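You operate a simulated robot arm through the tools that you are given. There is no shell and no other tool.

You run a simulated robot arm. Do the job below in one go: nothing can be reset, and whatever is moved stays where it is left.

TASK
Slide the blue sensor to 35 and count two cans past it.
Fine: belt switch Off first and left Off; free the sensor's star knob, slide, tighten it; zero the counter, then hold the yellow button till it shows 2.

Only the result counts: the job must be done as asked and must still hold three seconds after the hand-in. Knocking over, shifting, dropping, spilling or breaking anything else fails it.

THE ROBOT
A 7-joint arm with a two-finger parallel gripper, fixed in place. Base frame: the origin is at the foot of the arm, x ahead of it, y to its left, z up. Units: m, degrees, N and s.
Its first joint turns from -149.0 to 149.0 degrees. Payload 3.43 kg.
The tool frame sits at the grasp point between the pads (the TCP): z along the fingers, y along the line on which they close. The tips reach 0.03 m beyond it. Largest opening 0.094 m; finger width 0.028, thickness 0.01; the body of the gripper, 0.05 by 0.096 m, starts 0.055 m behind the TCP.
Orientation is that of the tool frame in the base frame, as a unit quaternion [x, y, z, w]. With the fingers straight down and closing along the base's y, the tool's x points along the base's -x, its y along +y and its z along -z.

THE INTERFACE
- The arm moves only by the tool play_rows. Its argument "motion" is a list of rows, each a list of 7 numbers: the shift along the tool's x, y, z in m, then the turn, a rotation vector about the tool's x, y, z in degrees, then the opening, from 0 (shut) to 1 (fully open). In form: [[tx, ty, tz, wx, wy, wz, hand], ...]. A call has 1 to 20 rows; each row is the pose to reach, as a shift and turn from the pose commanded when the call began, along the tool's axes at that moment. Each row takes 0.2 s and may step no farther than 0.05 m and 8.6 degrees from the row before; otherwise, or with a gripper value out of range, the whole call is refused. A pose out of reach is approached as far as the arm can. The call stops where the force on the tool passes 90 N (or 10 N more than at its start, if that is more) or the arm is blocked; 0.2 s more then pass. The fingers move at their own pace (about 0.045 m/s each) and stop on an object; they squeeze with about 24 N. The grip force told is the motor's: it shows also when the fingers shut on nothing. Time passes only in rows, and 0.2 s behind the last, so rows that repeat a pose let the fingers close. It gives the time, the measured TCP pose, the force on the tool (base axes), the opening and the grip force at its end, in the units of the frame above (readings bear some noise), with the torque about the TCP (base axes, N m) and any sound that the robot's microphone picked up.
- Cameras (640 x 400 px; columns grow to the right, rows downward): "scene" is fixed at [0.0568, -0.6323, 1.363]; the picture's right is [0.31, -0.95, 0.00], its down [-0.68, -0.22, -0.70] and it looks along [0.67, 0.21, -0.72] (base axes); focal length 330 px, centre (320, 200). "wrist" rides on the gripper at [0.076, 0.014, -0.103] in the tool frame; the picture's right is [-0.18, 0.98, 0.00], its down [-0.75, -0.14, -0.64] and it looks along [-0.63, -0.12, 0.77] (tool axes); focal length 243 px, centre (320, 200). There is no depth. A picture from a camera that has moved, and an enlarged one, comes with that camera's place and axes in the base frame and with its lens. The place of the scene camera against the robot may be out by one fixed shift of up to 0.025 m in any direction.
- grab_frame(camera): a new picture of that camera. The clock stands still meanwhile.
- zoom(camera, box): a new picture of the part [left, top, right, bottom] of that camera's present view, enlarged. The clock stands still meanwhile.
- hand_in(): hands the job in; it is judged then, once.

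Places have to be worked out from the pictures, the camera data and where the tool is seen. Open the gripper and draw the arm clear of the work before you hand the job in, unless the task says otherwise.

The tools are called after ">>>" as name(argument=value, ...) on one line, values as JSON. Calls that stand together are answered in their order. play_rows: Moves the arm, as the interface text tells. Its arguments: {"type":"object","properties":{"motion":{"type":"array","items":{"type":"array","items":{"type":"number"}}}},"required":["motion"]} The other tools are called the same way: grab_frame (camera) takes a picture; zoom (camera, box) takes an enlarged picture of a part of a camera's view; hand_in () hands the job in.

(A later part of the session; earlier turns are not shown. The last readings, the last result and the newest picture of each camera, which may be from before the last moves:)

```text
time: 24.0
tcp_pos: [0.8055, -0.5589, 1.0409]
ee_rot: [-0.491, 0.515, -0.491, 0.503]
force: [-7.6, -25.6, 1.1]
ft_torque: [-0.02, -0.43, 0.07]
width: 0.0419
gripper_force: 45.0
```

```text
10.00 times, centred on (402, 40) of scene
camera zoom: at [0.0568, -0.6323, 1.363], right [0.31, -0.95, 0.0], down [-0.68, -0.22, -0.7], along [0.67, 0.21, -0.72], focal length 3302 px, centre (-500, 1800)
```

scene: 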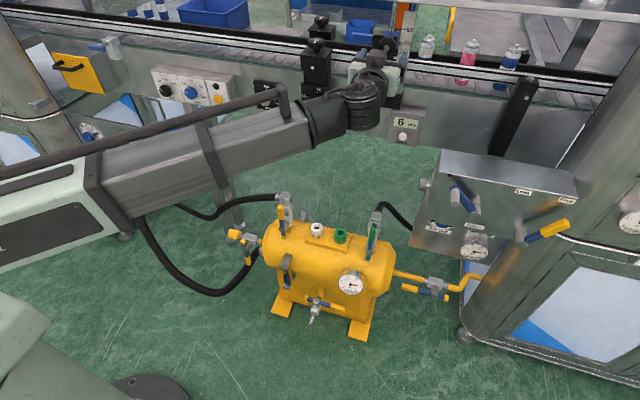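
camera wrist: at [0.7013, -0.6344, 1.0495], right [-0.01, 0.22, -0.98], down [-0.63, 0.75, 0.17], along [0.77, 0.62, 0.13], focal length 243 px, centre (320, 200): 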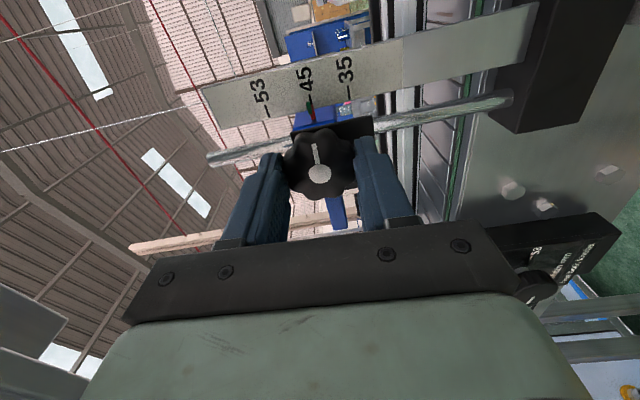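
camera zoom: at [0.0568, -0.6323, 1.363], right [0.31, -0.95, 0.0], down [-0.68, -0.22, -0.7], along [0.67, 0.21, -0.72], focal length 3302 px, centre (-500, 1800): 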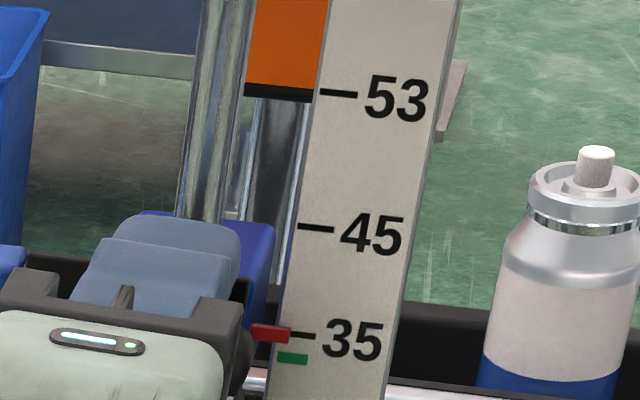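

The red pointer has arrived at the 35 tick (the green mark moves with the slider). I zoom harder in both cameras to check the alignment.

>>> zoom(camera="scene", box=[390, 46, 416, 62])

>>> zoom(camera="wrist", box=[285, 70, 365, 130])

```text
16.00 times, centred on (403, 54) of scene
camera zoom: at [0.0568, -0.6323, 1.363], right [0.31, -0.95, 0.0], down [-0.68, -0.22, -0.7], along [0.67, 0.21, -0.72], focal length 5284 px, centre (-1008, 2536)
```

zoom: 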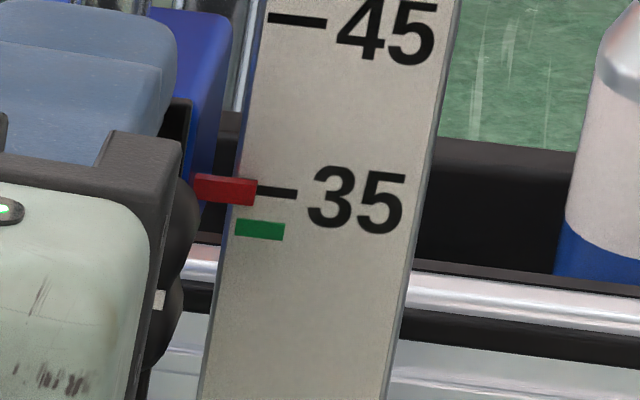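

```text
6.67 times, centred on (325, 100) of wrist
camera zoom: at [0.7012, -0.6339, 1.0251], right [-0.01, 0.22, -0.98], down [-0.63, 0.75, 0.17], along [0.77, 0.62, 0.13], focal length 1618 px, centre (287, 867)
```

zoom: 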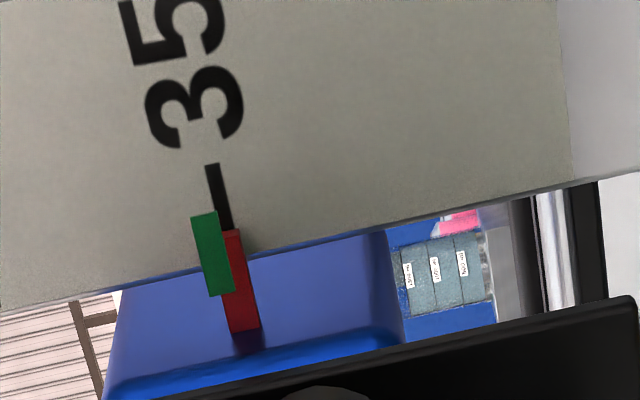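

Red lies on the 35 tick to within about 0.3 mm in both views. I now turn the knob back clockwise 88° in place to tighten it.

>>> play_rows(motion=[[0, 0, 0, 0, 0, 8, 0.25], [0, 0, 0, 0, 0, 16, 0.25], [0, 0, 0, 0, 0, 24, 0.25], [0, 0, 0, 0, 0, 32, 0.25], [0, 0, 0, 0, 0, 40, 0.25], [0, 0, 0, 0, 0, 48, 0.25], [0, 0, 0, 0, 0, 56, 0.25], [0, 0, 0, 0, 0, 64, 0.25], [0, 0, 0, 0, 0, 72, 0.25], [0, 0, 0, 0, 0, 80, 0.25], [0, 0, 0, 0, 0, 88, 0.25], [0, 0, 0, 0, 0, 88, 0.25]])

>>> zoom(camera="wrist", box=[230, 60, 390, 200])

>>> zoom(camera="scene", box=[370, 20, 434, 60])

```text
time: 26.6
tcp_pos: [0.8064, -0.5594, 1.0404]
ee_rot: [0.004, 0.711, -0.003, 0.703]
force: [2.9, -27.2, 5.9]
ft_torque: [0.02, 0.38, -0.38]
width: 0.0419
gripper_force: 45.1
```

```text
2.86 times, centred on (310, 130) of wrist
camera zoom: at [0.7019, -0.5439, 0.9656], right [0.01, 0.98, 0.19], down [-0.64, -0.14, 0.76], along [0.77, -0.13, 0.62], focal length 693 px, centre (349, 400)
```

zoom: 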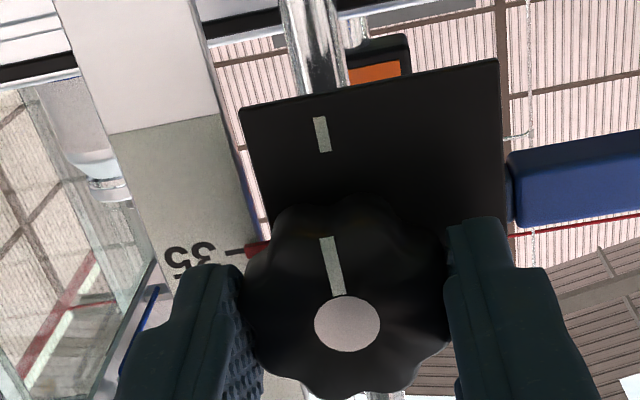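

```text
10.00 times, centred on (402, 40) of scene
camera zoom: at [0.0568, -0.6323, 1.363], right [0.31, -0.95, 0.0], down [-0.68, -0.22, -0.7], along [0.67, 0.21, -0.72], focal length 3302 px, centre (-500, 1800)
```

zoom: 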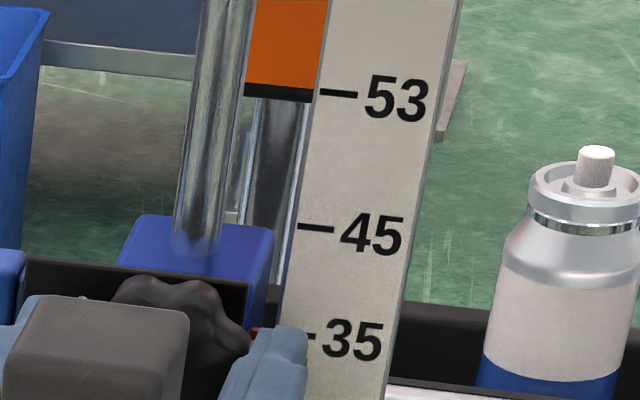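

The knob line is back in line with the plate's white mark. I turn a further 5° clockwise to make sure it is really tight and watch the torque.

>>> play_rows(motion=[[0, -0.001, 0, 0, 0, 2.5, 0.25], [0, -0.001, 0, 0, 0, 5, 0.25], [0, -0.001, 0, 0, 0, 5, 0.25]])

>>> zoom(camera="wrist", box=[230, 60, 390, 200])

```text
time: 27.4
tcp_pos: [0.8063, -0.5604, 1.0386]
ee_rot: [0.034, 0.71, 0.028, 0.703]
force: [2.7, -18.8, 5.5]
ft_torque: [-0.44, -0.28, -0.35]
width: 0.0419
gripper_force: 44.4
```

```text
2.86 times, centred on (310, 130) of wrist
camera zoom: at [0.7018, -0.5379, 0.9666], right [0.01, 0.96, 0.27], down [-0.64, -0.2, 0.75], along [0.77, -0.18, 0.61], focal length 693 px, centre (349, 400)
```

zoom: 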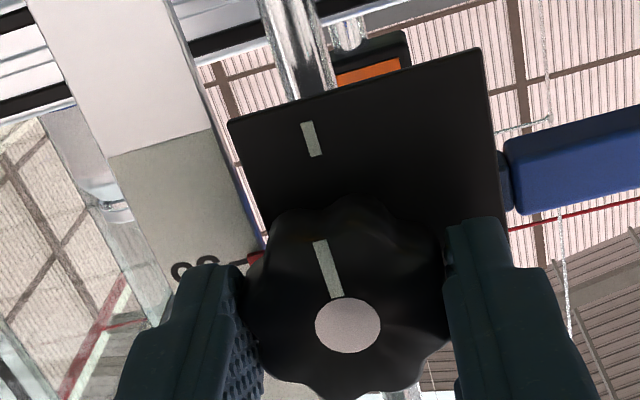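

Torque rose to −0.44 N·m and the knob no longer followed, so it is at its tight stop. I release it directly and back off along −x.

>>> play_rows(motion=[[0, 0, 0, 0, 0, 0, 0.5], [0, 0, 0, 0, 0, 0, 0.75], [0, 0, 0, 0, 0, 0, 0.75], [0, 0, 0, 0, 0, 0, 0.75], [0, 0, -0.03, 0, 0, 0, 0.75], [0, 0, -0.07, 0, 0, 0, 0.75], [0, 0, -0.11, 0, 0, 0, 0.75], [0, 0, -0.15, 0, 0, 0, 0.75]])

>>> zoom(camera="scene", box=[365, 20, 429, 60])

>>> grab_frame(camera="wrist")

```text
time: 29.2
tcp_pos: [0.651, -0.556, 1.045]
ee_rot: [0.034, 0.71, 0.029, 0.702]
force: [0.0, -0.4, 0.3]
ft_torque: [-0.02, 0.04, 0.04]
width: 0.0706
gripper_force: 0.1
```

```text
10.00 times, centred on (397, 40) of scene
camera zoom: at [0.0568, -0.6323, 1.363], right [0.31, -0.95, 0.0], down [-0.68, -0.22, -0.7], along [0.67, 0.21, -0.72], focal length 3302 px, centre (-450, 1800)
```

zoom: 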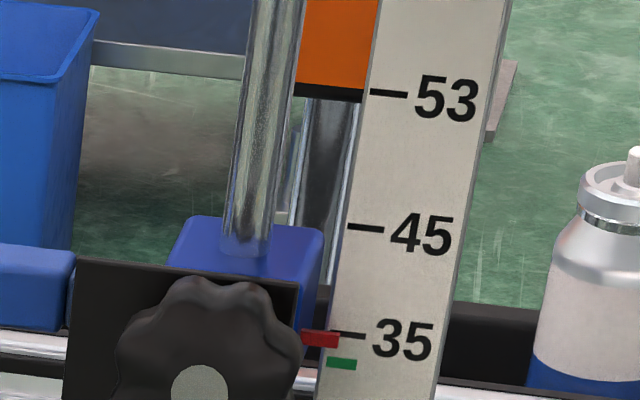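

```text
taken
camera wrist: at [0.5466, -0.5347, 0.971], right [0.01, 0.96, 0.27], down [-0.63, -0.2, 0.75], along [0.77, -0.18, 0.61], focal length 243 px, centre (320, 200)
```

wrist: 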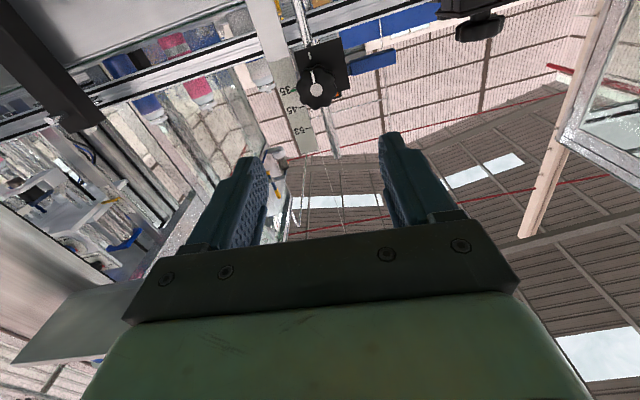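

The red pointer may have sunk slightly while releasing; I zoom in at the same magnification as before to compare.

>>> zoom(camera="scene", box=[390, 46, 416, 62])

>>> zoom(camera="wrist", box=[270, 65, 350, 115])

>>> zoom(camera="scene", box=[374, 44, 406, 64])

```text
16.00 times, centred on (403, 54) of scene
camera zoom: at [0.0568, -0.6323, 1.363], right [0.31, -0.95, 0.0], down [-0.68, -0.22, -0.7], along [0.67, 0.21, -0.72], focal length 5284 px, centre (-1008, 2536)
```

zoom: 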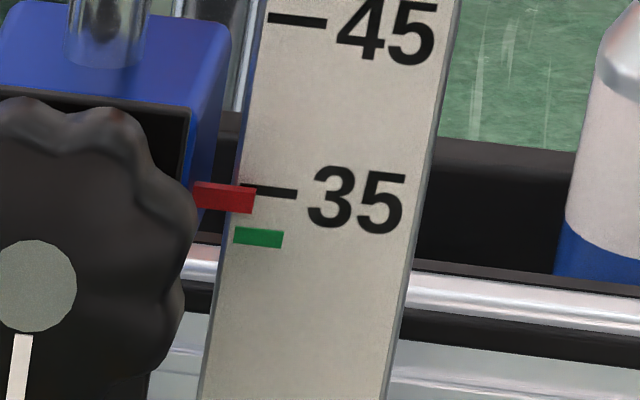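

```text
8.00 times, centred on (310, 90) of wrist
camera zoom: at [0.5466, -0.5347, 0.971], right [0.01, 0.96, 0.27], down [-0.63, -0.2, 0.75], along [0.77, -0.18, 0.61], focal length 1941 px, centre (400, 1080)
```

zoom: 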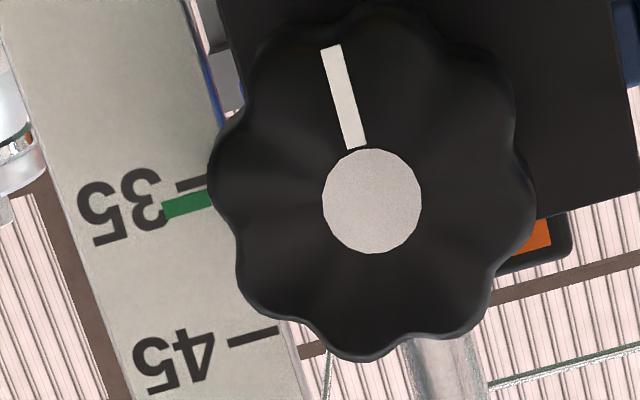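

```text
16.00 times, centred on (390, 54) of scene
camera zoom: at [0.0568, -0.6323, 1.363], right [0.31, -0.95, 0.0], down [-0.68, -0.22, -0.7], along [0.67, 0.21, -0.72], focal length 5284 px, centre (-800, 2536)
```

zoom: 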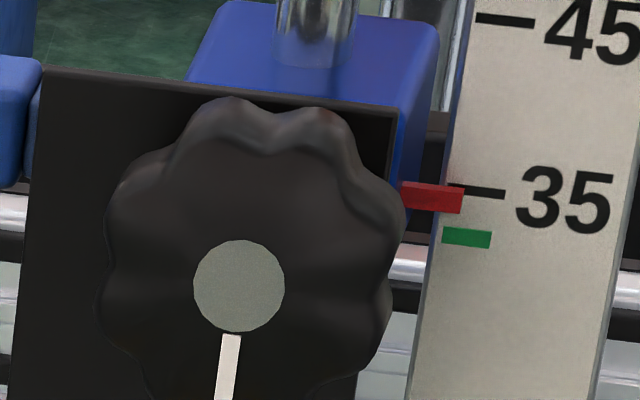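

The slider settled about 1 mm below where it was before tightening. To measure this without parallax I bring the wrist camera level with the pointer, pitching the tool down ~25° and keeping 50 mm clear of the knob.

>>> play_rows(motion=[[-0.0067, -0.0133, 0.0223, 0.26, 6.1, -1.25, 0.75], [-0.0134, -0.0265, 0.0446, 0.53, 12.2, -2.5, 0.75], [-0.02, -0.0398, 0.067, 0.8, 18.3, -3.75, 0.75], [-0.0267, -0.053, 0.0893, 1.06, 24.3, -5, 0.75], [-0.0267, -0.053, 0.0893, 1.06, 24.3, -5, 0.75]])

>>> grab_frame(camera="wrist")

```text
time: 30.4
tcp_pos: [0.7441, -0.6117, 1.0648]
ee_rot: [0.0, 0.843, -0.001, 0.538]
force: [-0.6, -0.2, 0.1]
ft_torque: [-0.02, 0.0, -0.05]
width: 0.0706
gripper_force: 0.0
```

```text
taken
camera wrist: at [0.6189, -0.5967, 1.039], right [0.08, 0.98, 0.16], down [-0.26, -0.14, 0.95], along [0.96, -0.12, 0.25], focal length 243 px, centre (320, 200)
```

wrist: 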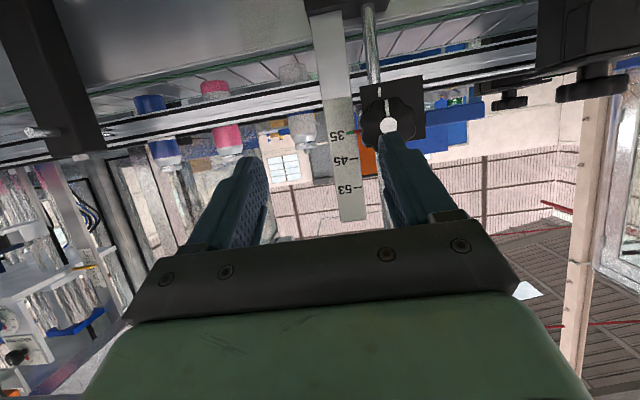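

>>> zoom(camera="wrist", box=[328, 112, 392, 152])

>>> zoom(camera="wrist", box=[340, 120, 372, 140])

```text
10.00 times, centred on (360, 132) of wrist
camera zoom: at [0.6189, -0.5967, 1.039], right [0.08, 0.98, 0.16], down [-0.26, -0.14, 0.95], along [0.96, -0.12, 0.25], focal length 2426 px, centre (-80, 880)
```

zoom: 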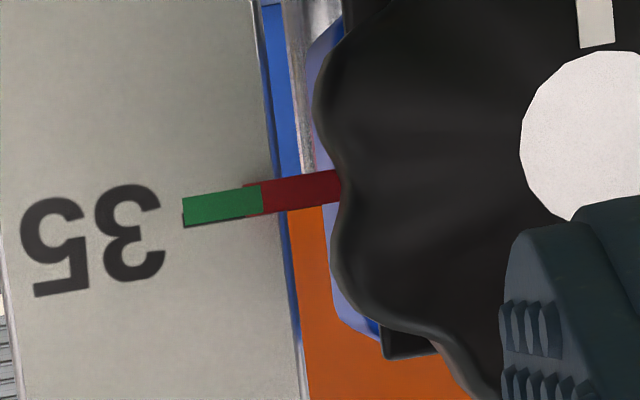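

```text
16.00 times, centred on (356, 130) of wrist
camera zoom: at [0.6189, -0.5967, 1.039], right [0.08, 0.98, 0.16], down [-0.26, -0.14, 0.95], along [0.96, -0.12, 0.25], focal length 3882 px, centre (-256, 1320)
```

zoom: 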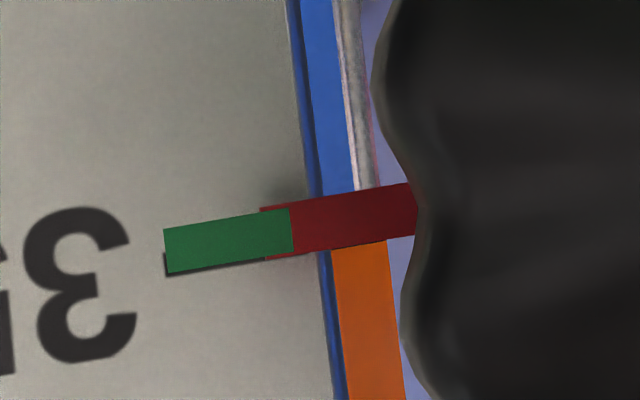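

From this level view the green/red pointer nearly covers the 35 tick, with a sliver of the tick showing on the upper side (image-lower), i.e. about 1 mm low. I zoom on the neighbouring ticks to gauge tick thickness.

>>> zoom(camera="wrist", box=[332, 145, 372, 170])

>>> zoom(camera="wrist", box=[344, 124, 364, 138])

```text
16.00 times, centred on (352, 158) of wrist
camera zoom: at [0.6189, -0.5967, 1.039], right [0.08, 0.98, 0.16], down [-0.26, -0.14, 0.95], along [0.96, -0.12, 0.25], focal length 3882 px, centre (-192, 880)
```

zoom: 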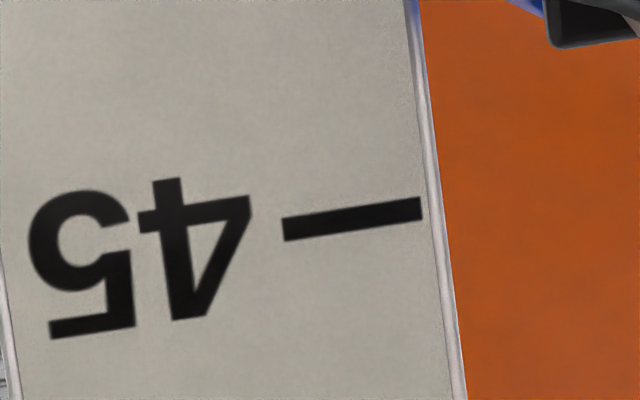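

```text
16.00 times, centred on (354, 131) of wrist
camera zoom: at [0.6189, -0.5967, 1.039], right [0.08, 0.98, 0.16], down [-0.26, -0.14, 0.95], along [0.96, -0.12, 0.25], focal length 3882 px, centre (-224, 1304)
```

zoom: 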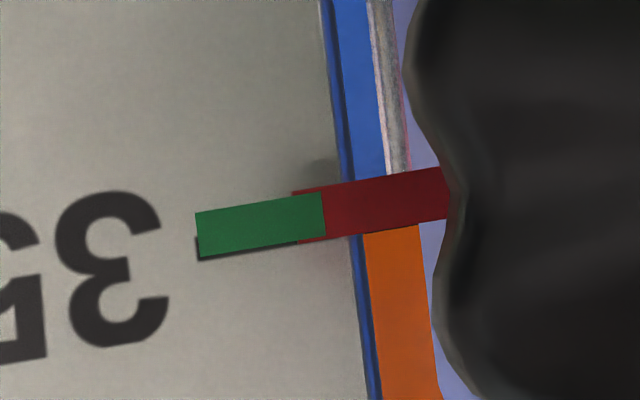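

Measured precisely: the pointer sits ≈1.0 mm below the 35 tick (16 px/mm). I'll correct it: return level in front of the knob, re-grip, loosen, raise about 1 mm and retighten.

>>> play_rows(motion=[[0.005, 0.013, 0.004, 0, -6.1, 0, 0.75], [0.01, 0.026, 0.008, 0, -12.2, 0, 0.75], [0.015, 0.039, 0.012, 0, -18.3, 0, 0.75], [0.0203, 0.052, 0.016, 0, -24.6, 0, 0.75], [0.0203, 0.052, 0.016, 0, -24.6, 0, 0.75]])

>>> zoom(camera="wrist", box=[256, 70, 400, 160])

```text
time: 31.6
tcp_pos: [0.7515, -0.5621, 1.037]
ee_rot: [0.001, 0.709, -0.002, 0.705]
force: [-0.7, -0.5, 0.7]
ft_torque: [0.03, 0.01, 0.03]
width: 0.0705
gripper_force: 0.0
```

```text
4.44 times, centred on (328, 115) of wrist
camera zoom: at [0.6478, -0.5467, 0.9621], right [0.01, 0.98, 0.18], down [-0.64, -0.14, 0.76], along [0.77, -0.12, 0.63], focal length 1078 px, centre (284, 578)
```

zoom: 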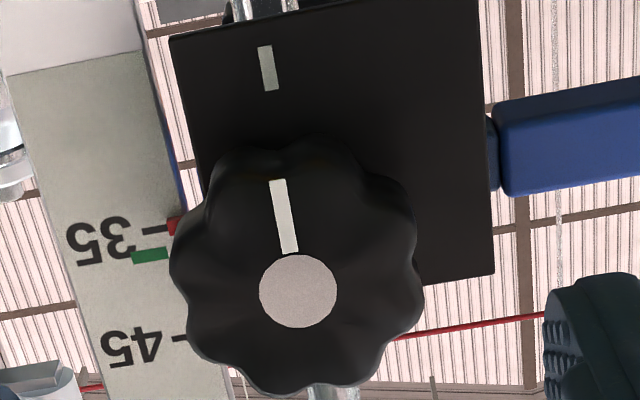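

The knob is now at y≈−0.559, z≈1.039 with its line aligned with the plate mark. I advance 54 mm, centred, and close on it.

>>> play_rows(motion=[[-0.0013, 0.0014, 0.02, 0, 0, 0, 0.75], [-0.0013, 0.0014, 0.04, 0, 0, 0, 0.75], [-0.0013, 0.0014, 0.054, 0, 0, 0, 0.75], [-0.0013, 0.0014, 0.054, 0, 0, 0, 0.5], [-0.0013, 0.0014, 0.054, 0, 0, 0, 0.25], [-0.0013, 0.0014, 0.054, 0, 0, 0, 0.25], [-0.0013, 0.0014, 0.054, 0, 0, 0, 0.25]])

>>> zoom(camera="wrist", box=[230, 60, 390, 200])

```text
time: 33.2
tcp_pos: [0.8063, -0.5604, 1.0387]
ee_rot: [-0.001, 0.71, -0.001, 0.704]
force: [0.8, 10.1, -2.0]
ft_torque: [-0.04, -0.14, 0.41]
width: 0.0422
gripper_force: 45.0
```

```text
2.86 times, centred on (310, 130) of wrist
camera zoom: at [0.7017, -0.5454, 0.9638], right [0.0, 0.98, 0.18], down [-0.64, -0.14, 0.76], along [0.77, -0.12, 0.63], focal length 693 px, centre (349, 400)
```

zoom: 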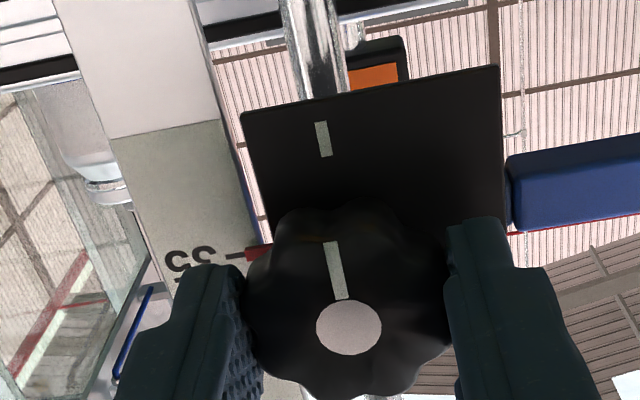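

Gripped at 42 mm. I loosen counter-clockwise by 56° and then raise 1 mm in the same call, checking the force and the pointer.

>>> play_rows(motion=[[0, 0.0004, 0, 0, 0, -8, 0.25], [0, 0.0004, 0, 0, 0, -16, 0.25], [0, 0.0004, 0, 0, 0, -24, 0.25], [0, 0.0004, 0, 0, 0, -32, 0.25], [0, 0.0004, 0, 0, 0, -40, 0.25], [0, 0.0004, 0, 0, 0, -48, 0.25], [0, 0.0004, 0, 0, 0, -56, 0.25], [0, 0.0004, 0, 0, 0, -56, 0.25]])

>>> zoom(camera="scene", box=[390, 46, 416, 62])

>>> grab_frame(camera="wrist")

```text
time: 35.0
tcp_pos: [0.8043, -0.5606, 1.0385]
ee_rot: [-0.333, 0.627, -0.334, 0.621]
force: [16.7, 2.3, 1.7]
ft_torque: [-0.05, -0.28, -0.08]
width: 0.0421
gripper_force: 44.5
```

```text
16.00 times, centred on (403, 54) of scene
camera zoom: at [0.0568, -0.6323, 1.363], right [0.31, -0.95, 0.0], down [-0.68, -0.22, -0.7], along [0.67, 0.21, -0.72], focal length 5284 px, centre (-1008, 2536)
```

zoom: 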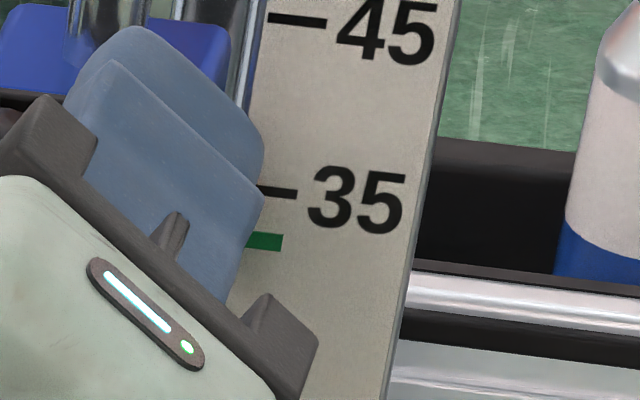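

```text
taken
camera wrist: at [0.7015, -0.6148, 0.9856], right [0.0, 0.7, -0.72], down [-0.64, 0.55, 0.54], along [0.77, 0.46, 0.44], focal length 243 px, centre (320, 200)
```

wrist: 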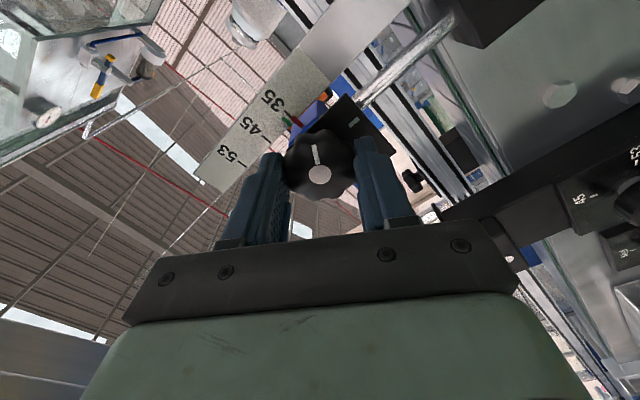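

The slider is loose (pointer sagged ~0.3 mm). I raise it ~1.25 mm along base z and look again.

>>> play_rows(motion=[[-0.00035, -0.0005, 0, 0, 0, 0, 0.25], [-0.0007, -0.00105, 0, 0, 0, 0, 0.25], [-0.0007, -0.00105, 0, 0, 0, 0, 0.25]])

>>> zoom(camera="scene", box=[390, 46, 416, 62])

```text
time: 35.8
tcp_pos: [0.8036, -0.561, 1.0388]
ee_rot: [-0.333, 0.627, -0.333, 0.62]
force: [16.4, 4.0, -4.1]
ft_torque: [0.02, 0.64, -0.79]
width: 0.042
gripper_force: 45.8
```

```text
16.00 times, centred on (403, 54) of scene
camera zoom: at [0.0568, -0.6323, 1.363], right [0.31, -0.95, 0.0], down [-0.68, -0.22, -0.7], along [0.67, 0.21, -0.72], focal length 5284 px, centre (-1008, 2536)
```

zoom: 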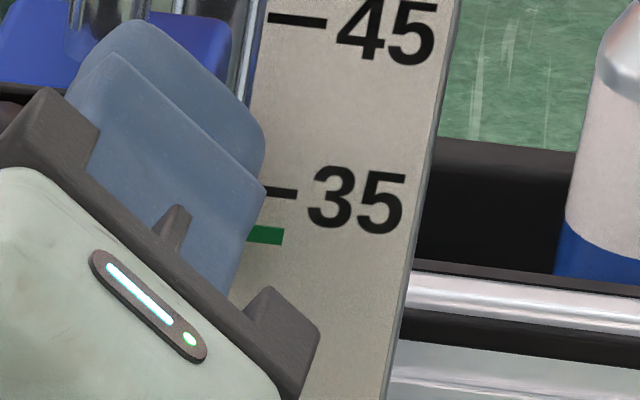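

Green rose to ~235 px; the target is ~231. I raise another ~0.6 mm.

>>> play_rows(motion=[[-0.00035, -0.0005, 0, 0, 0, 0, 0.25], [-0.00035, -0.0005, 0, 0, 0, 0, 0.25]])

>>> zoom(camera="scene", box=[390, 46, 416, 62])

>>> zoom(camera="wrist", box=[230, 70, 350, 160])

```text
time: 36.4
tcp_pos: [0.8051, -0.5611, 1.0396]
ee_rot: [-0.332, 0.627, -0.333, 0.621]
force: [20.4, -0.4, -4.3]
ft_torque: [-0.02, 0.32, -0.16]
width: 0.0421
gripper_force: 44.9
```

```text
16.00 times, centred on (403, 54) of scene
camera zoom: at [0.0568, -0.6323, 1.363], right [0.31, -0.95, 0.0], down [-0.68, -0.22, -0.7], along [0.67, 0.21, -0.72], focal length 5284 px, centre (-1008, 2536)
```

zoom: 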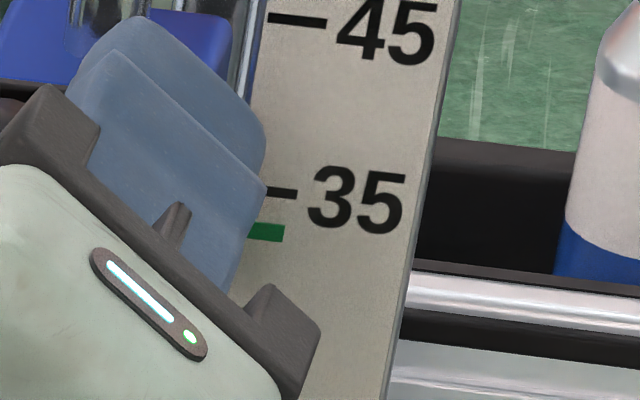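

```text
4.44 times, centred on (290, 115) of wrist
camera zoom: at [0.7015, -0.6147, 0.9868], right [0.0, 0.7, -0.71], down [-0.64, 0.55, 0.54], along [0.77, 0.45, 0.44], focal length 1078 px, centre (453, 578)
```

zoom: 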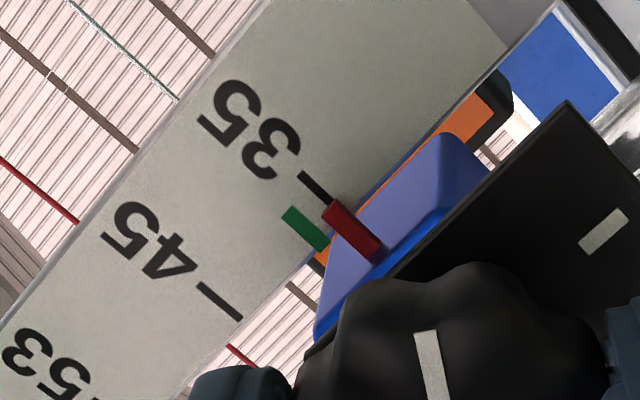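

Green is at the target height. I now turn back clockwise 40°, and check whether the height shifts as the grip rotates.

>>> play_rows(motion=[[0, 0, 0, 0, 0, 8, 0.25], [0, 0, 0, 0, 0, 16, 0.25], [0, 0, 0, 0, 0, 24, 0.25], [0, 0, 0, 0, 0, 32, 0.25], [0, 0, 0, 0, 0, 36, 0.25], [0, 0, 0, 0, 0, 36, 0.25]])

>>> zoom(camera="scene", box=[390, 46, 416, 62])

>>> zoom(camera="wrist", box=[230, 70, 350, 160])

```text
time: 37.8
tcp_pos: [0.8057, -0.5601, 1.0407]
ee_rot: [-0.121, 0.699, -0.123, 0.694]
force: [13.8, -0.7, -1.3]
ft_torque: [0.0, 0.45, 0.15]
width: 0.0418
gripper_force: 44.7
```

```text
16.00 times, centred on (403, 54) of scene
camera zoom: at [0.0568, -0.6323, 1.363], right [0.31, -0.95, 0.0], down [-0.68, -0.22, -0.7], along [0.67, 0.21, -0.72], focal length 5284 px, centre (-1008, 2536)
```

zoom: 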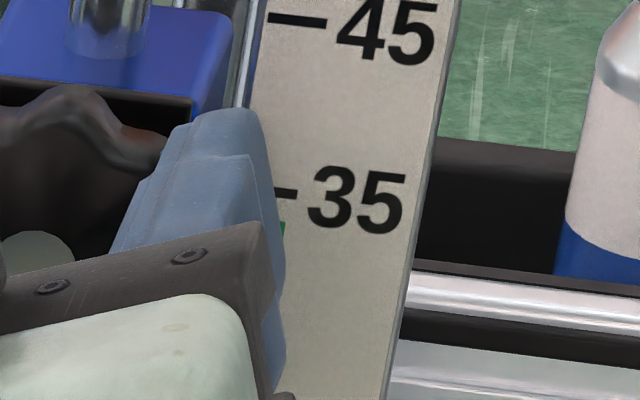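

```text
4.44 times, centred on (290, 115) of wrist
camera zoom: at [0.7014, -0.572, 0.965], right [0.0, 0.99, -0.16], down [-0.64, 0.13, 0.76], along [0.77, 0.1, 0.63], focal length 1078 px, centre (453, 578)
```

zoom: 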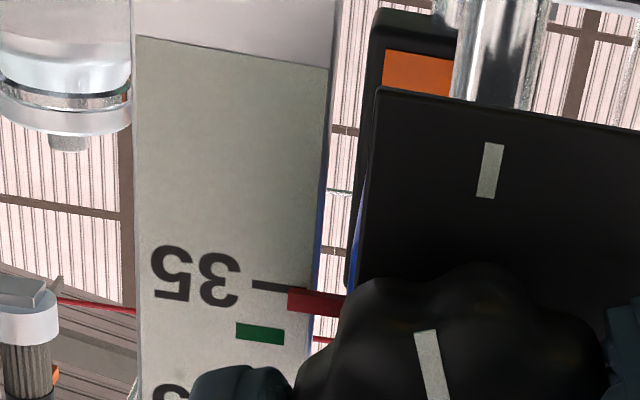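

The rotation appears to have lifted the pointer a bit. I zoom in the wrist view to quantify before tightening.

>>> zoom(camera="wrist", box=[270, 120, 318, 150])

>>> zoom(camera="scene", box=[374, 44, 406, 64])

```text
13.33 times, centred on (294, 135) of wrist
camera zoom: at [0.7014, -0.572, 0.965], right [0.0, 0.99, -0.16], down [-0.64, 0.13, 0.76], along [0.77, 0.1, 0.63], focal length 3235 px, centre (667, 1067)
```

zoom: 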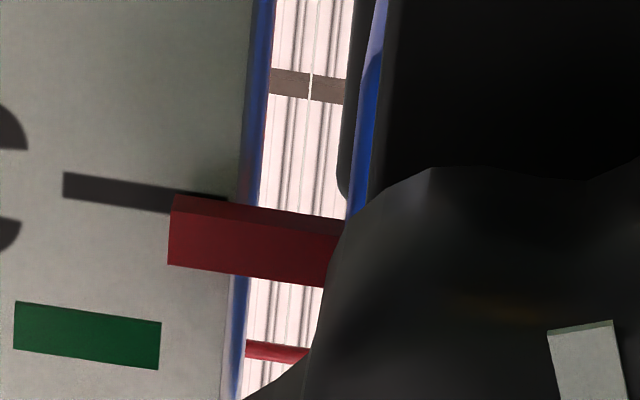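

```text
16.00 times, centred on (390, 54) of scene
camera zoom: at [0.0568, -0.6323, 1.363], right [0.31, -0.95, 0.0], down [-0.68, -0.22, -0.7], along [0.67, 0.21, -0.72], focal length 5284 px, centre (-800, 2536)
```

zoom: 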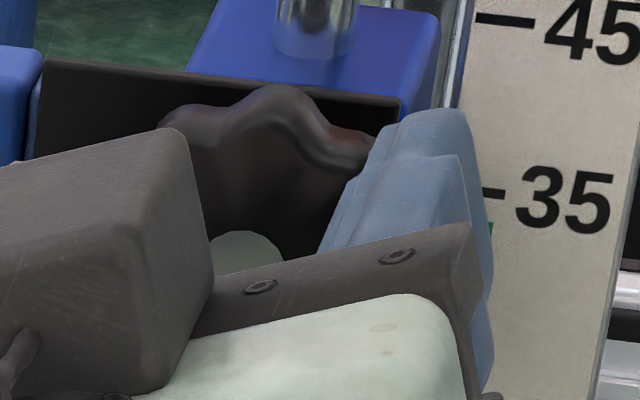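

Combining views, the pointer is now roughly 0.4 mm above the tick. I lower ~0.4 mm and finish turning clockwise 20°, then 4° extra to seat it.

>>> play_rows(motion=[[0.0004, 0.00015, 0, 0, 0, 0, 0.25], [0.0004, 0.00015, 0, 0, 0, 7, 0.25], [0.0004, 0.00015, 0, 0, 0, 14, 0.25], [0.0004, 0.00015, 0, 0, 0, 20, 0.25], [0.0004, 0.00015, 0, 0, 0, 24, 0.25], [0.0004, 0.00015, 0, 0, 0, 24, 0.25]])

>>> zoom(camera="wrist", box=[230, 60, 390, 200])

>>> zoom(camera="scene", box=[374, 44, 406, 64])

```text
time: 39.2
tcp_pos: [0.8037, -0.5613, 1.0398]
ee_rot: [0.026, 0.709, 0.022, 0.704]
force: [-2.7, 6.0, -3.7]
ft_torque: [-0.45, 0.45, 0.32]
width: 0.042
gripper_force: 44.9
```

```text
2.86 times, centred on (310, 130) of wrist
camera zoom: at [0.7014, -0.5398, 0.9658], right [0.01, 0.97, 0.25], down [-0.64, -0.19, 0.75], along [0.77, -0.16, 0.62], focal length 693 px, centre (349, 400)
```

zoom: 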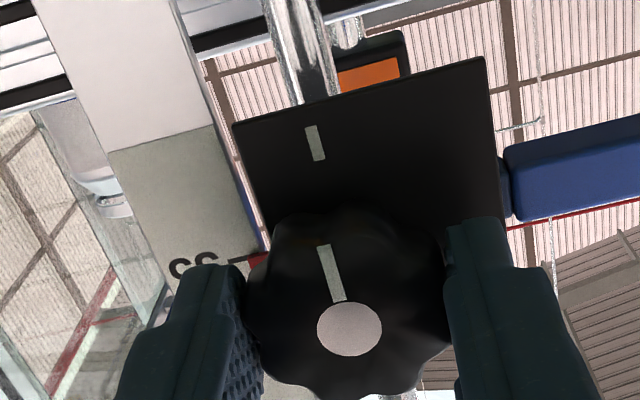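

```text
16.00 times, centred on (390, 54) of scene
camera zoom: at [0.0568, -0.6323, 1.363], right [0.31, -0.95, 0.0], down [-0.68, -0.22, -0.7], along [0.67, 0.21, -0.72], focal length 5284 px, centre (-800, 2536)
```

zoom: 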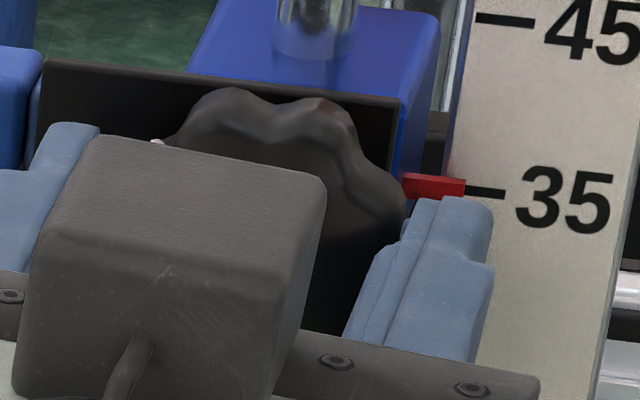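

It is tight (−0.45 N·m) and the pointer is about 1.1 mm higher than before, i.e. on the tick. I release and retract.

>>> play_rows(motion=[[0, 0, 0, 0, 0, 0, 0.5], [0, 0, 0, 0, 0, 0, 0.75], [0, 0, 0, 0, 0, 0, 0.75], [0, 0, 0, 0, 0, 0, 0.75], [0, 0, -0.03, 0, 0, 0, 0.75], [0, 0, -0.07, 0, 0, 0, 0.75], [0, 0, -0.11, 0, 0, 0, 0.75], [0, 0, -0.15, 0, 0, 0, 0.75]])

>>> zoom(camera="scene", box=[374, 44, 406, 64])

>>> zoom(camera="scene", box=[365, 20, 429, 60])

```text
time: 41.0
tcp_pos: [0.6532, -0.5614, 1.0427]
ee_rot: [0.025, 0.709, 0.023, 0.705]
force: [-0.1, -1.1, -0.1]
ft_torque: [-0.01, -0.05, 0.0]
width: 0.0704
gripper_force: 0.1
```

```text
16.00 times, centred on (390, 54) of scene
camera zoom: at [0.0568, -0.6323, 1.363], right [0.31, -0.95, 0.0], down [-0.68, -0.22, -0.7], along [0.67, 0.21, -0.72], focal length 5284 px, centre (-800, 2536)
```

zoom: 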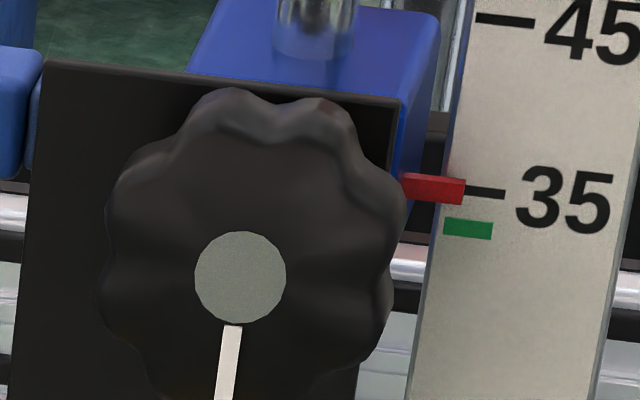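

```text
10.00 times, centred on (397, 40) of scene
camera zoom: at [0.0568, -0.6323, 1.363], right [0.31, -0.95, 0.0], down [-0.68, -0.22, -0.7], along [0.67, 0.21, -0.72], focal length 3302 px, centre (-450, 1800)
```

zoom: 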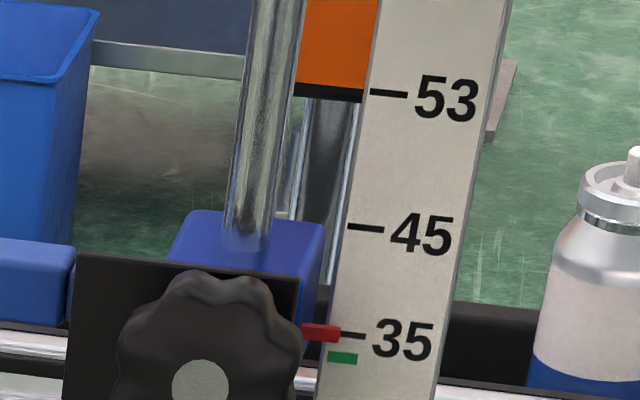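

Green and red moved up; I re-check with the level wrist view as before.

>>> play_rows(motion=[[-0.0065, -0.0121, 0.0225, 0.21, 6.1, -1, 0.75], [-0.013, -0.0242, 0.045, 0.42, 12.2, -2, 0.75], [-0.0195, -0.0363, 0.0675, 0.63, 18.3, -3, 0.75], [-0.026, -0.0484, 0.09, 0.85, 24.3, -4, 0.75], [-0.026, -0.0484, 0.09, 0.85, 24.3, -4, 0.75]])

>>> zoom(camera="wrist", box=[344, 118, 376, 138])

>>> zoom(camera="wrist", box=[328, 112, 392, 152])

```text
time: 42.2
tcp_pos: [0.7456, -0.6122, 1.0622]
ee_rot: [0.001, 0.843, -0.003, 0.538]
force: [0.0, -0.5, -0.5]
ft_torque: [0.0, -0.06, 0.04]
width: 0.0703
gripper_force: 0.0
```

```text
16.00 times, centred on (360, 128) of wrist
camera zoom: at [0.6209, -0.5969, 1.038], right [0.08, 0.98, 0.16], down [-0.27, -0.14, 0.95], along [0.96, -0.12, 0.25], focal length 3882 px, centre (-320, 1352)
```

zoom: 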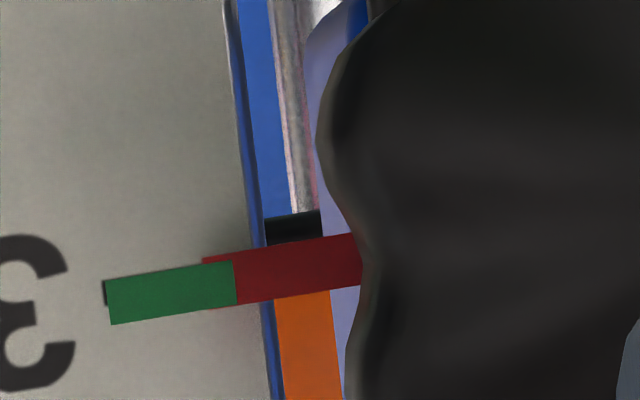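

```text
10.00 times, centred on (360, 132) of wrist
camera zoom: at [0.6209, -0.5969, 1.038], right [0.08, 0.98, 0.16], down [-0.27, -0.14, 0.95], along [0.96, -0.12, 0.25], focal length 2426 px, centre (-80, 880)
```

zoom: 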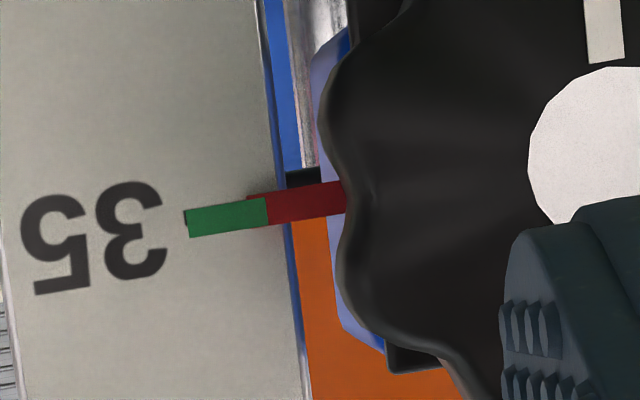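

The pointer is now only ≈0.4 mm above the 35 tick centre and the knob is tight – good. Next is the counter's Zero button; I inspect the area around it (including the box to its right) before moving down.

>>> zoom(camera="scene", box=[380, 80, 600, 270])

>>> grab_frame(camera="wrist")

```text
2.11 times, centred on (490, 175) of scene
camera zoom: at [0.0568, -0.6323, 1.363], right [0.31, -0.95, 0.0], down [-0.68, -0.22, -0.7], along [0.67, 0.21, -0.72], focal length 695 px, centre (-38, 253)
```

zoom: 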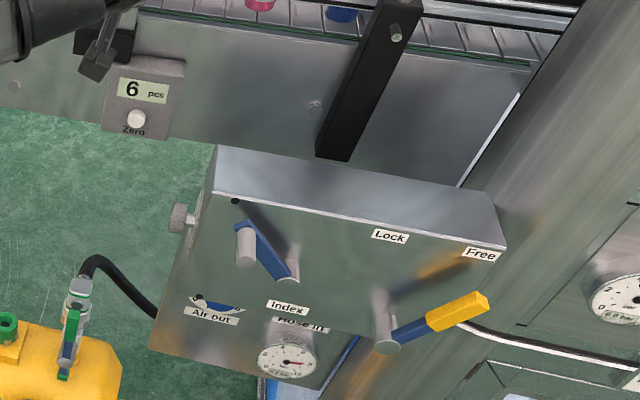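

```text
taken
camera wrist: at [0.6209, -0.5969, 1.038], right [0.08, 0.98, 0.16], down [-0.27, -0.14, 0.95], along [0.96, -0.12, 0.25], focal length 243 px, centre (320, 200)
```

wrist: 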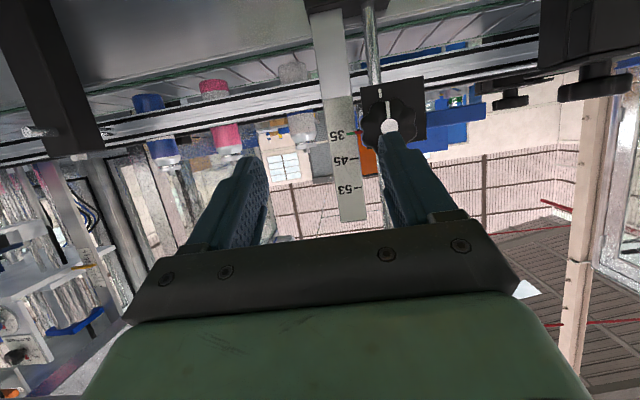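

The counter is left of a lever box whose depth I don't know yet. I retreat and lower to about (0.62, −0.58, 0.90) to view the counter with the wrist camera.

>>> play_rows(motion=[[0.018, 0.01, -0.038, 0, 0, 0, 0.5], [0.036, 0.02, -0.076, 0, 0, 0, 0.3], [0.053, 0.03, -0.1143, 0, 0, 0, 0.1], [0.09, 0.03, -0.0972, 0, 0, 0, 0], [0.127, 0.03, -0.08, 0, 0, 0, 0], [0.164, 0.03, -0.0629, 0, 0, 0, 0], [0.2008, 0.03, -0.0457, 0, 0, 0, 0], [0.2008, 0.03, -0.0457, 0, 0, 0, 0]])

>>> grab_frame(camera="wrist")

>>> grab_frame(camera="scene")

```text
time: 44.0
tcp_pos: [0.6199, -0.5762, 0.8996]
ee_rot: [0.001, 0.842, -0.003, 0.54]
force: [-0.1, 0.0, 0.7]
ft_torque: [0.0, 0.01, 0.01]
width: 0.0002
gripper_force: 23.9
```

```text
taken
camera wrist: at [0.4945, -0.562, 0.874], right [0.08, 0.98, 0.16], down [-0.27, -0.14, 0.95], along [0.96, -0.12, 0.25], focal length 243 px, centre (320, 200)
```

wrist: 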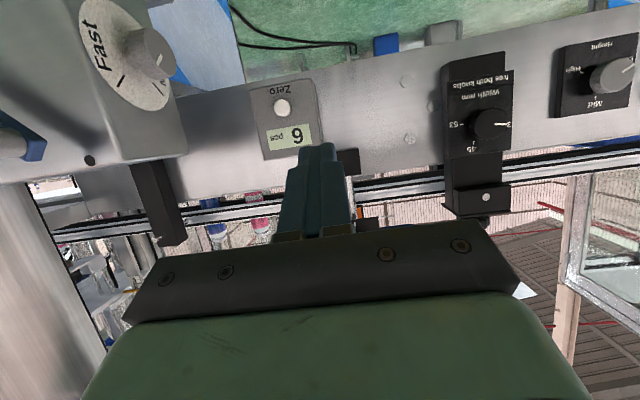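

```text
taken
```

scene: 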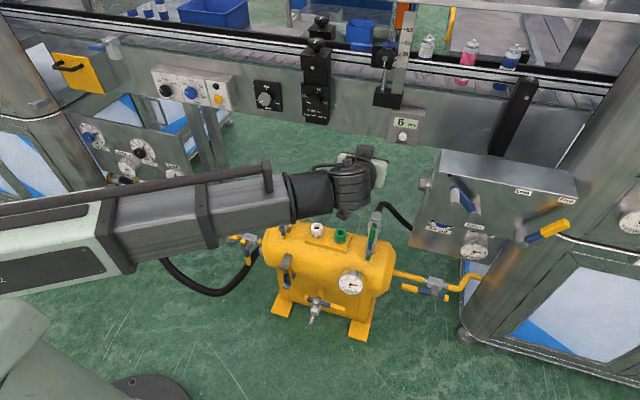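

The counter with Zero is visible at upper-centre; the lever box (with a "Fast" dial on its side) lies to the left of the image. I zoom for pixel measurements.

>>> zoom(camera="wrist", box=[230, 70, 342, 140])

>>> zoom(camera="wrist", box=[0, 0, 320, 200])

>>> zoom(camera="scene", box=[380, 100, 444, 160])

```text
5.71 times, centred on (286, 105) of wrist
camera zoom: at [0.4945, -0.562, 0.874], right [0.08, 0.98, 0.16], down [-0.27, -0.14, 0.95], along [0.96, -0.12, 0.25], focal length 1386 px, centre (514, 743)
```

zoom: 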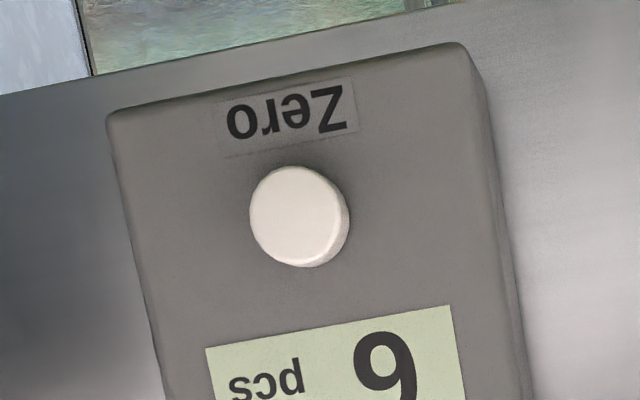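

```text
2.00 times, centred on (160, 100) of wrist
camera zoom: at [0.4945, -0.562, 0.874], right [0.08, 0.98, 0.16], down [-0.27, -0.14, 0.95], along [0.96, -0.12, 0.25], focal length 485 px, centre (640, 400)
```

zoom: 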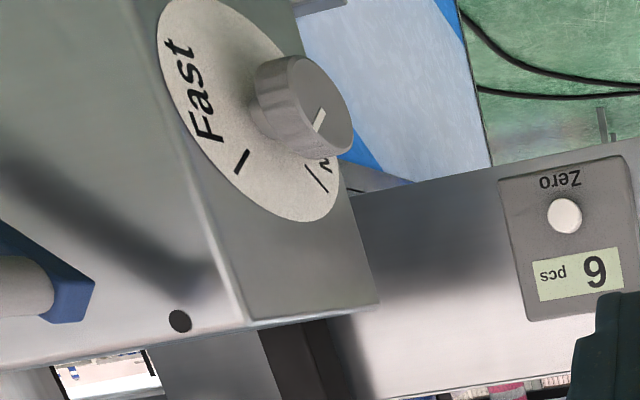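

```text
6.67 times, centred on (412, 130) of scene
camera zoom: at [0.0568, -0.6323, 1.363], right [0.31, -0.95, 0.0], down [-0.68, -0.22, -0.7], along [0.67, 0.21, -0.72], focal length 2202 px, centre (-293, 667)
```

zoom: 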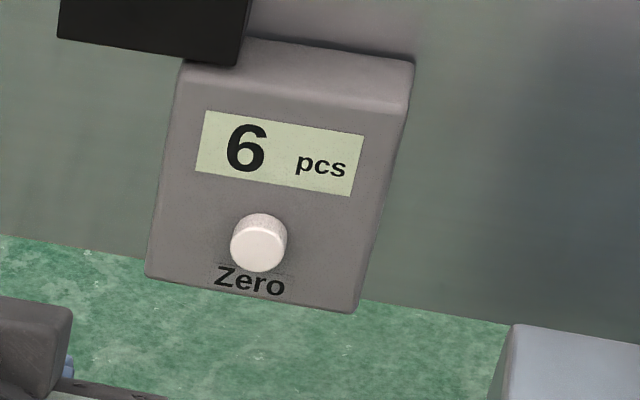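

Zero's front face is at about (0.836, −0.633, 0.8305); the lever box's side is at y≈−0.73 with its dial knob to y≈−0.70. I approach with the closed gripper yawed 15° rightward so its body stays clear of the dial, to a 25 mm standoff.

>>> play_rows(motion=[[-0.0008, -0.0073, 0.0296, 2.5, -4.1, 0.53, 0], [-0.0016, -0.0145, 0.0591, 5, -8.2, 1.07, 0], [-0.0024, -0.0218, 0.0887, 7.5, -12.3, 1.6, 0], [-0.0032, -0.029, 0.1182, 10, -16.4, 2.13, 0], [-0.004, -0.0363, 0.1478, 12.5, -20.5, 2.67, 0], [-0.0048, -0.0435, 0.1773, 15, -24.6, 3.2, 0], [-0.0048, -0.0435, 0.1773, 15, -24.6, 3.2, 0]])

>>> grab_frame(camera="wrist")

>>> zoom(camera="scene", box=[340, 90, 500, 190])

```text
time: 45.6
tcp_pos: [0.7851, -0.6222, 0.833]
ee_rot: [0.094, 0.7, -0.097, 0.701]
force: [-0.7, -0.3, -0.2]
ft_torque: [-0.02, 0.02, -0.02]
width: 0.0001
gripper_force: 23.7
```

```text
taken
camera wrist: at [0.6903, -0.5819, 0.7563], right [0.26, 0.95, 0.18], down [-0.66, 0.04, 0.75], along [0.71, -0.32, 0.63], focal length 243 px, centre (320, 200)
```

wrist: 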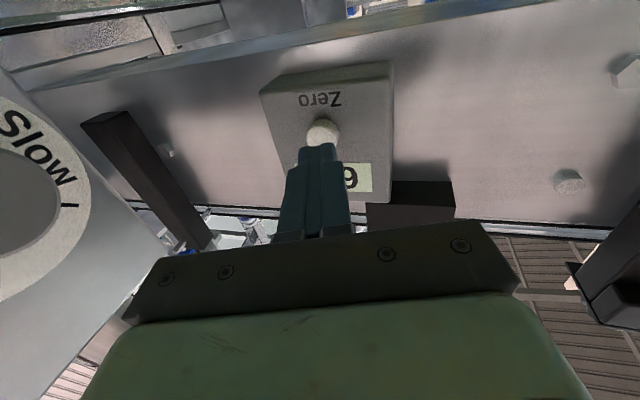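

```text
4.00 times, centred on (420, 140) of scene
camera zoom: at [0.0568, -0.6323, 1.363], right [0.31, -0.95, 0.0], down [-0.68, -0.22, -0.7], along [0.67, 0.21, -0.72], focal length 1321 px, centre (-80, 440)
```

zoom: 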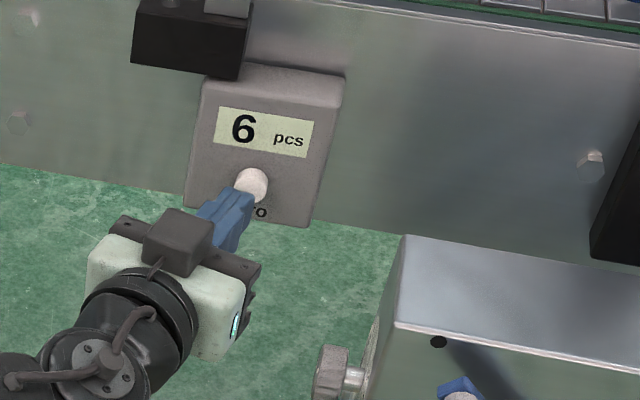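

The fingertips point near the Zero button. I zoom to check the lateral and vertical alignment.

>>> zoom(camera="wrist", box=[256, 60, 400, 150])

```text
4.44 times, centred on (328, 105) of wrist
camera zoom: at [0.6903, -0.5819, 0.7563], right [0.26, 0.95, 0.18], down [-0.66, 0.04, 0.75], along [0.71, -0.32, 0.63], focal length 1078 px, centre (284, 622)
```

zoom: 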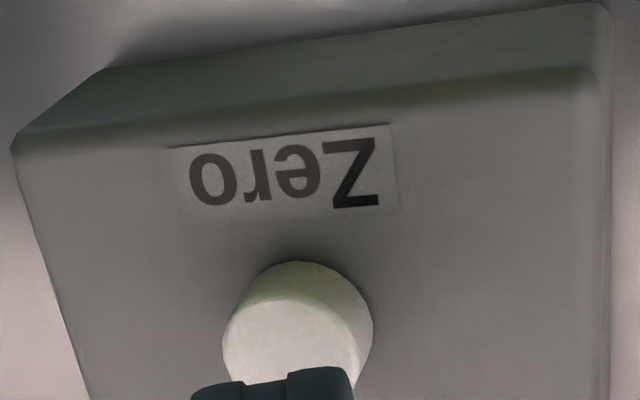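

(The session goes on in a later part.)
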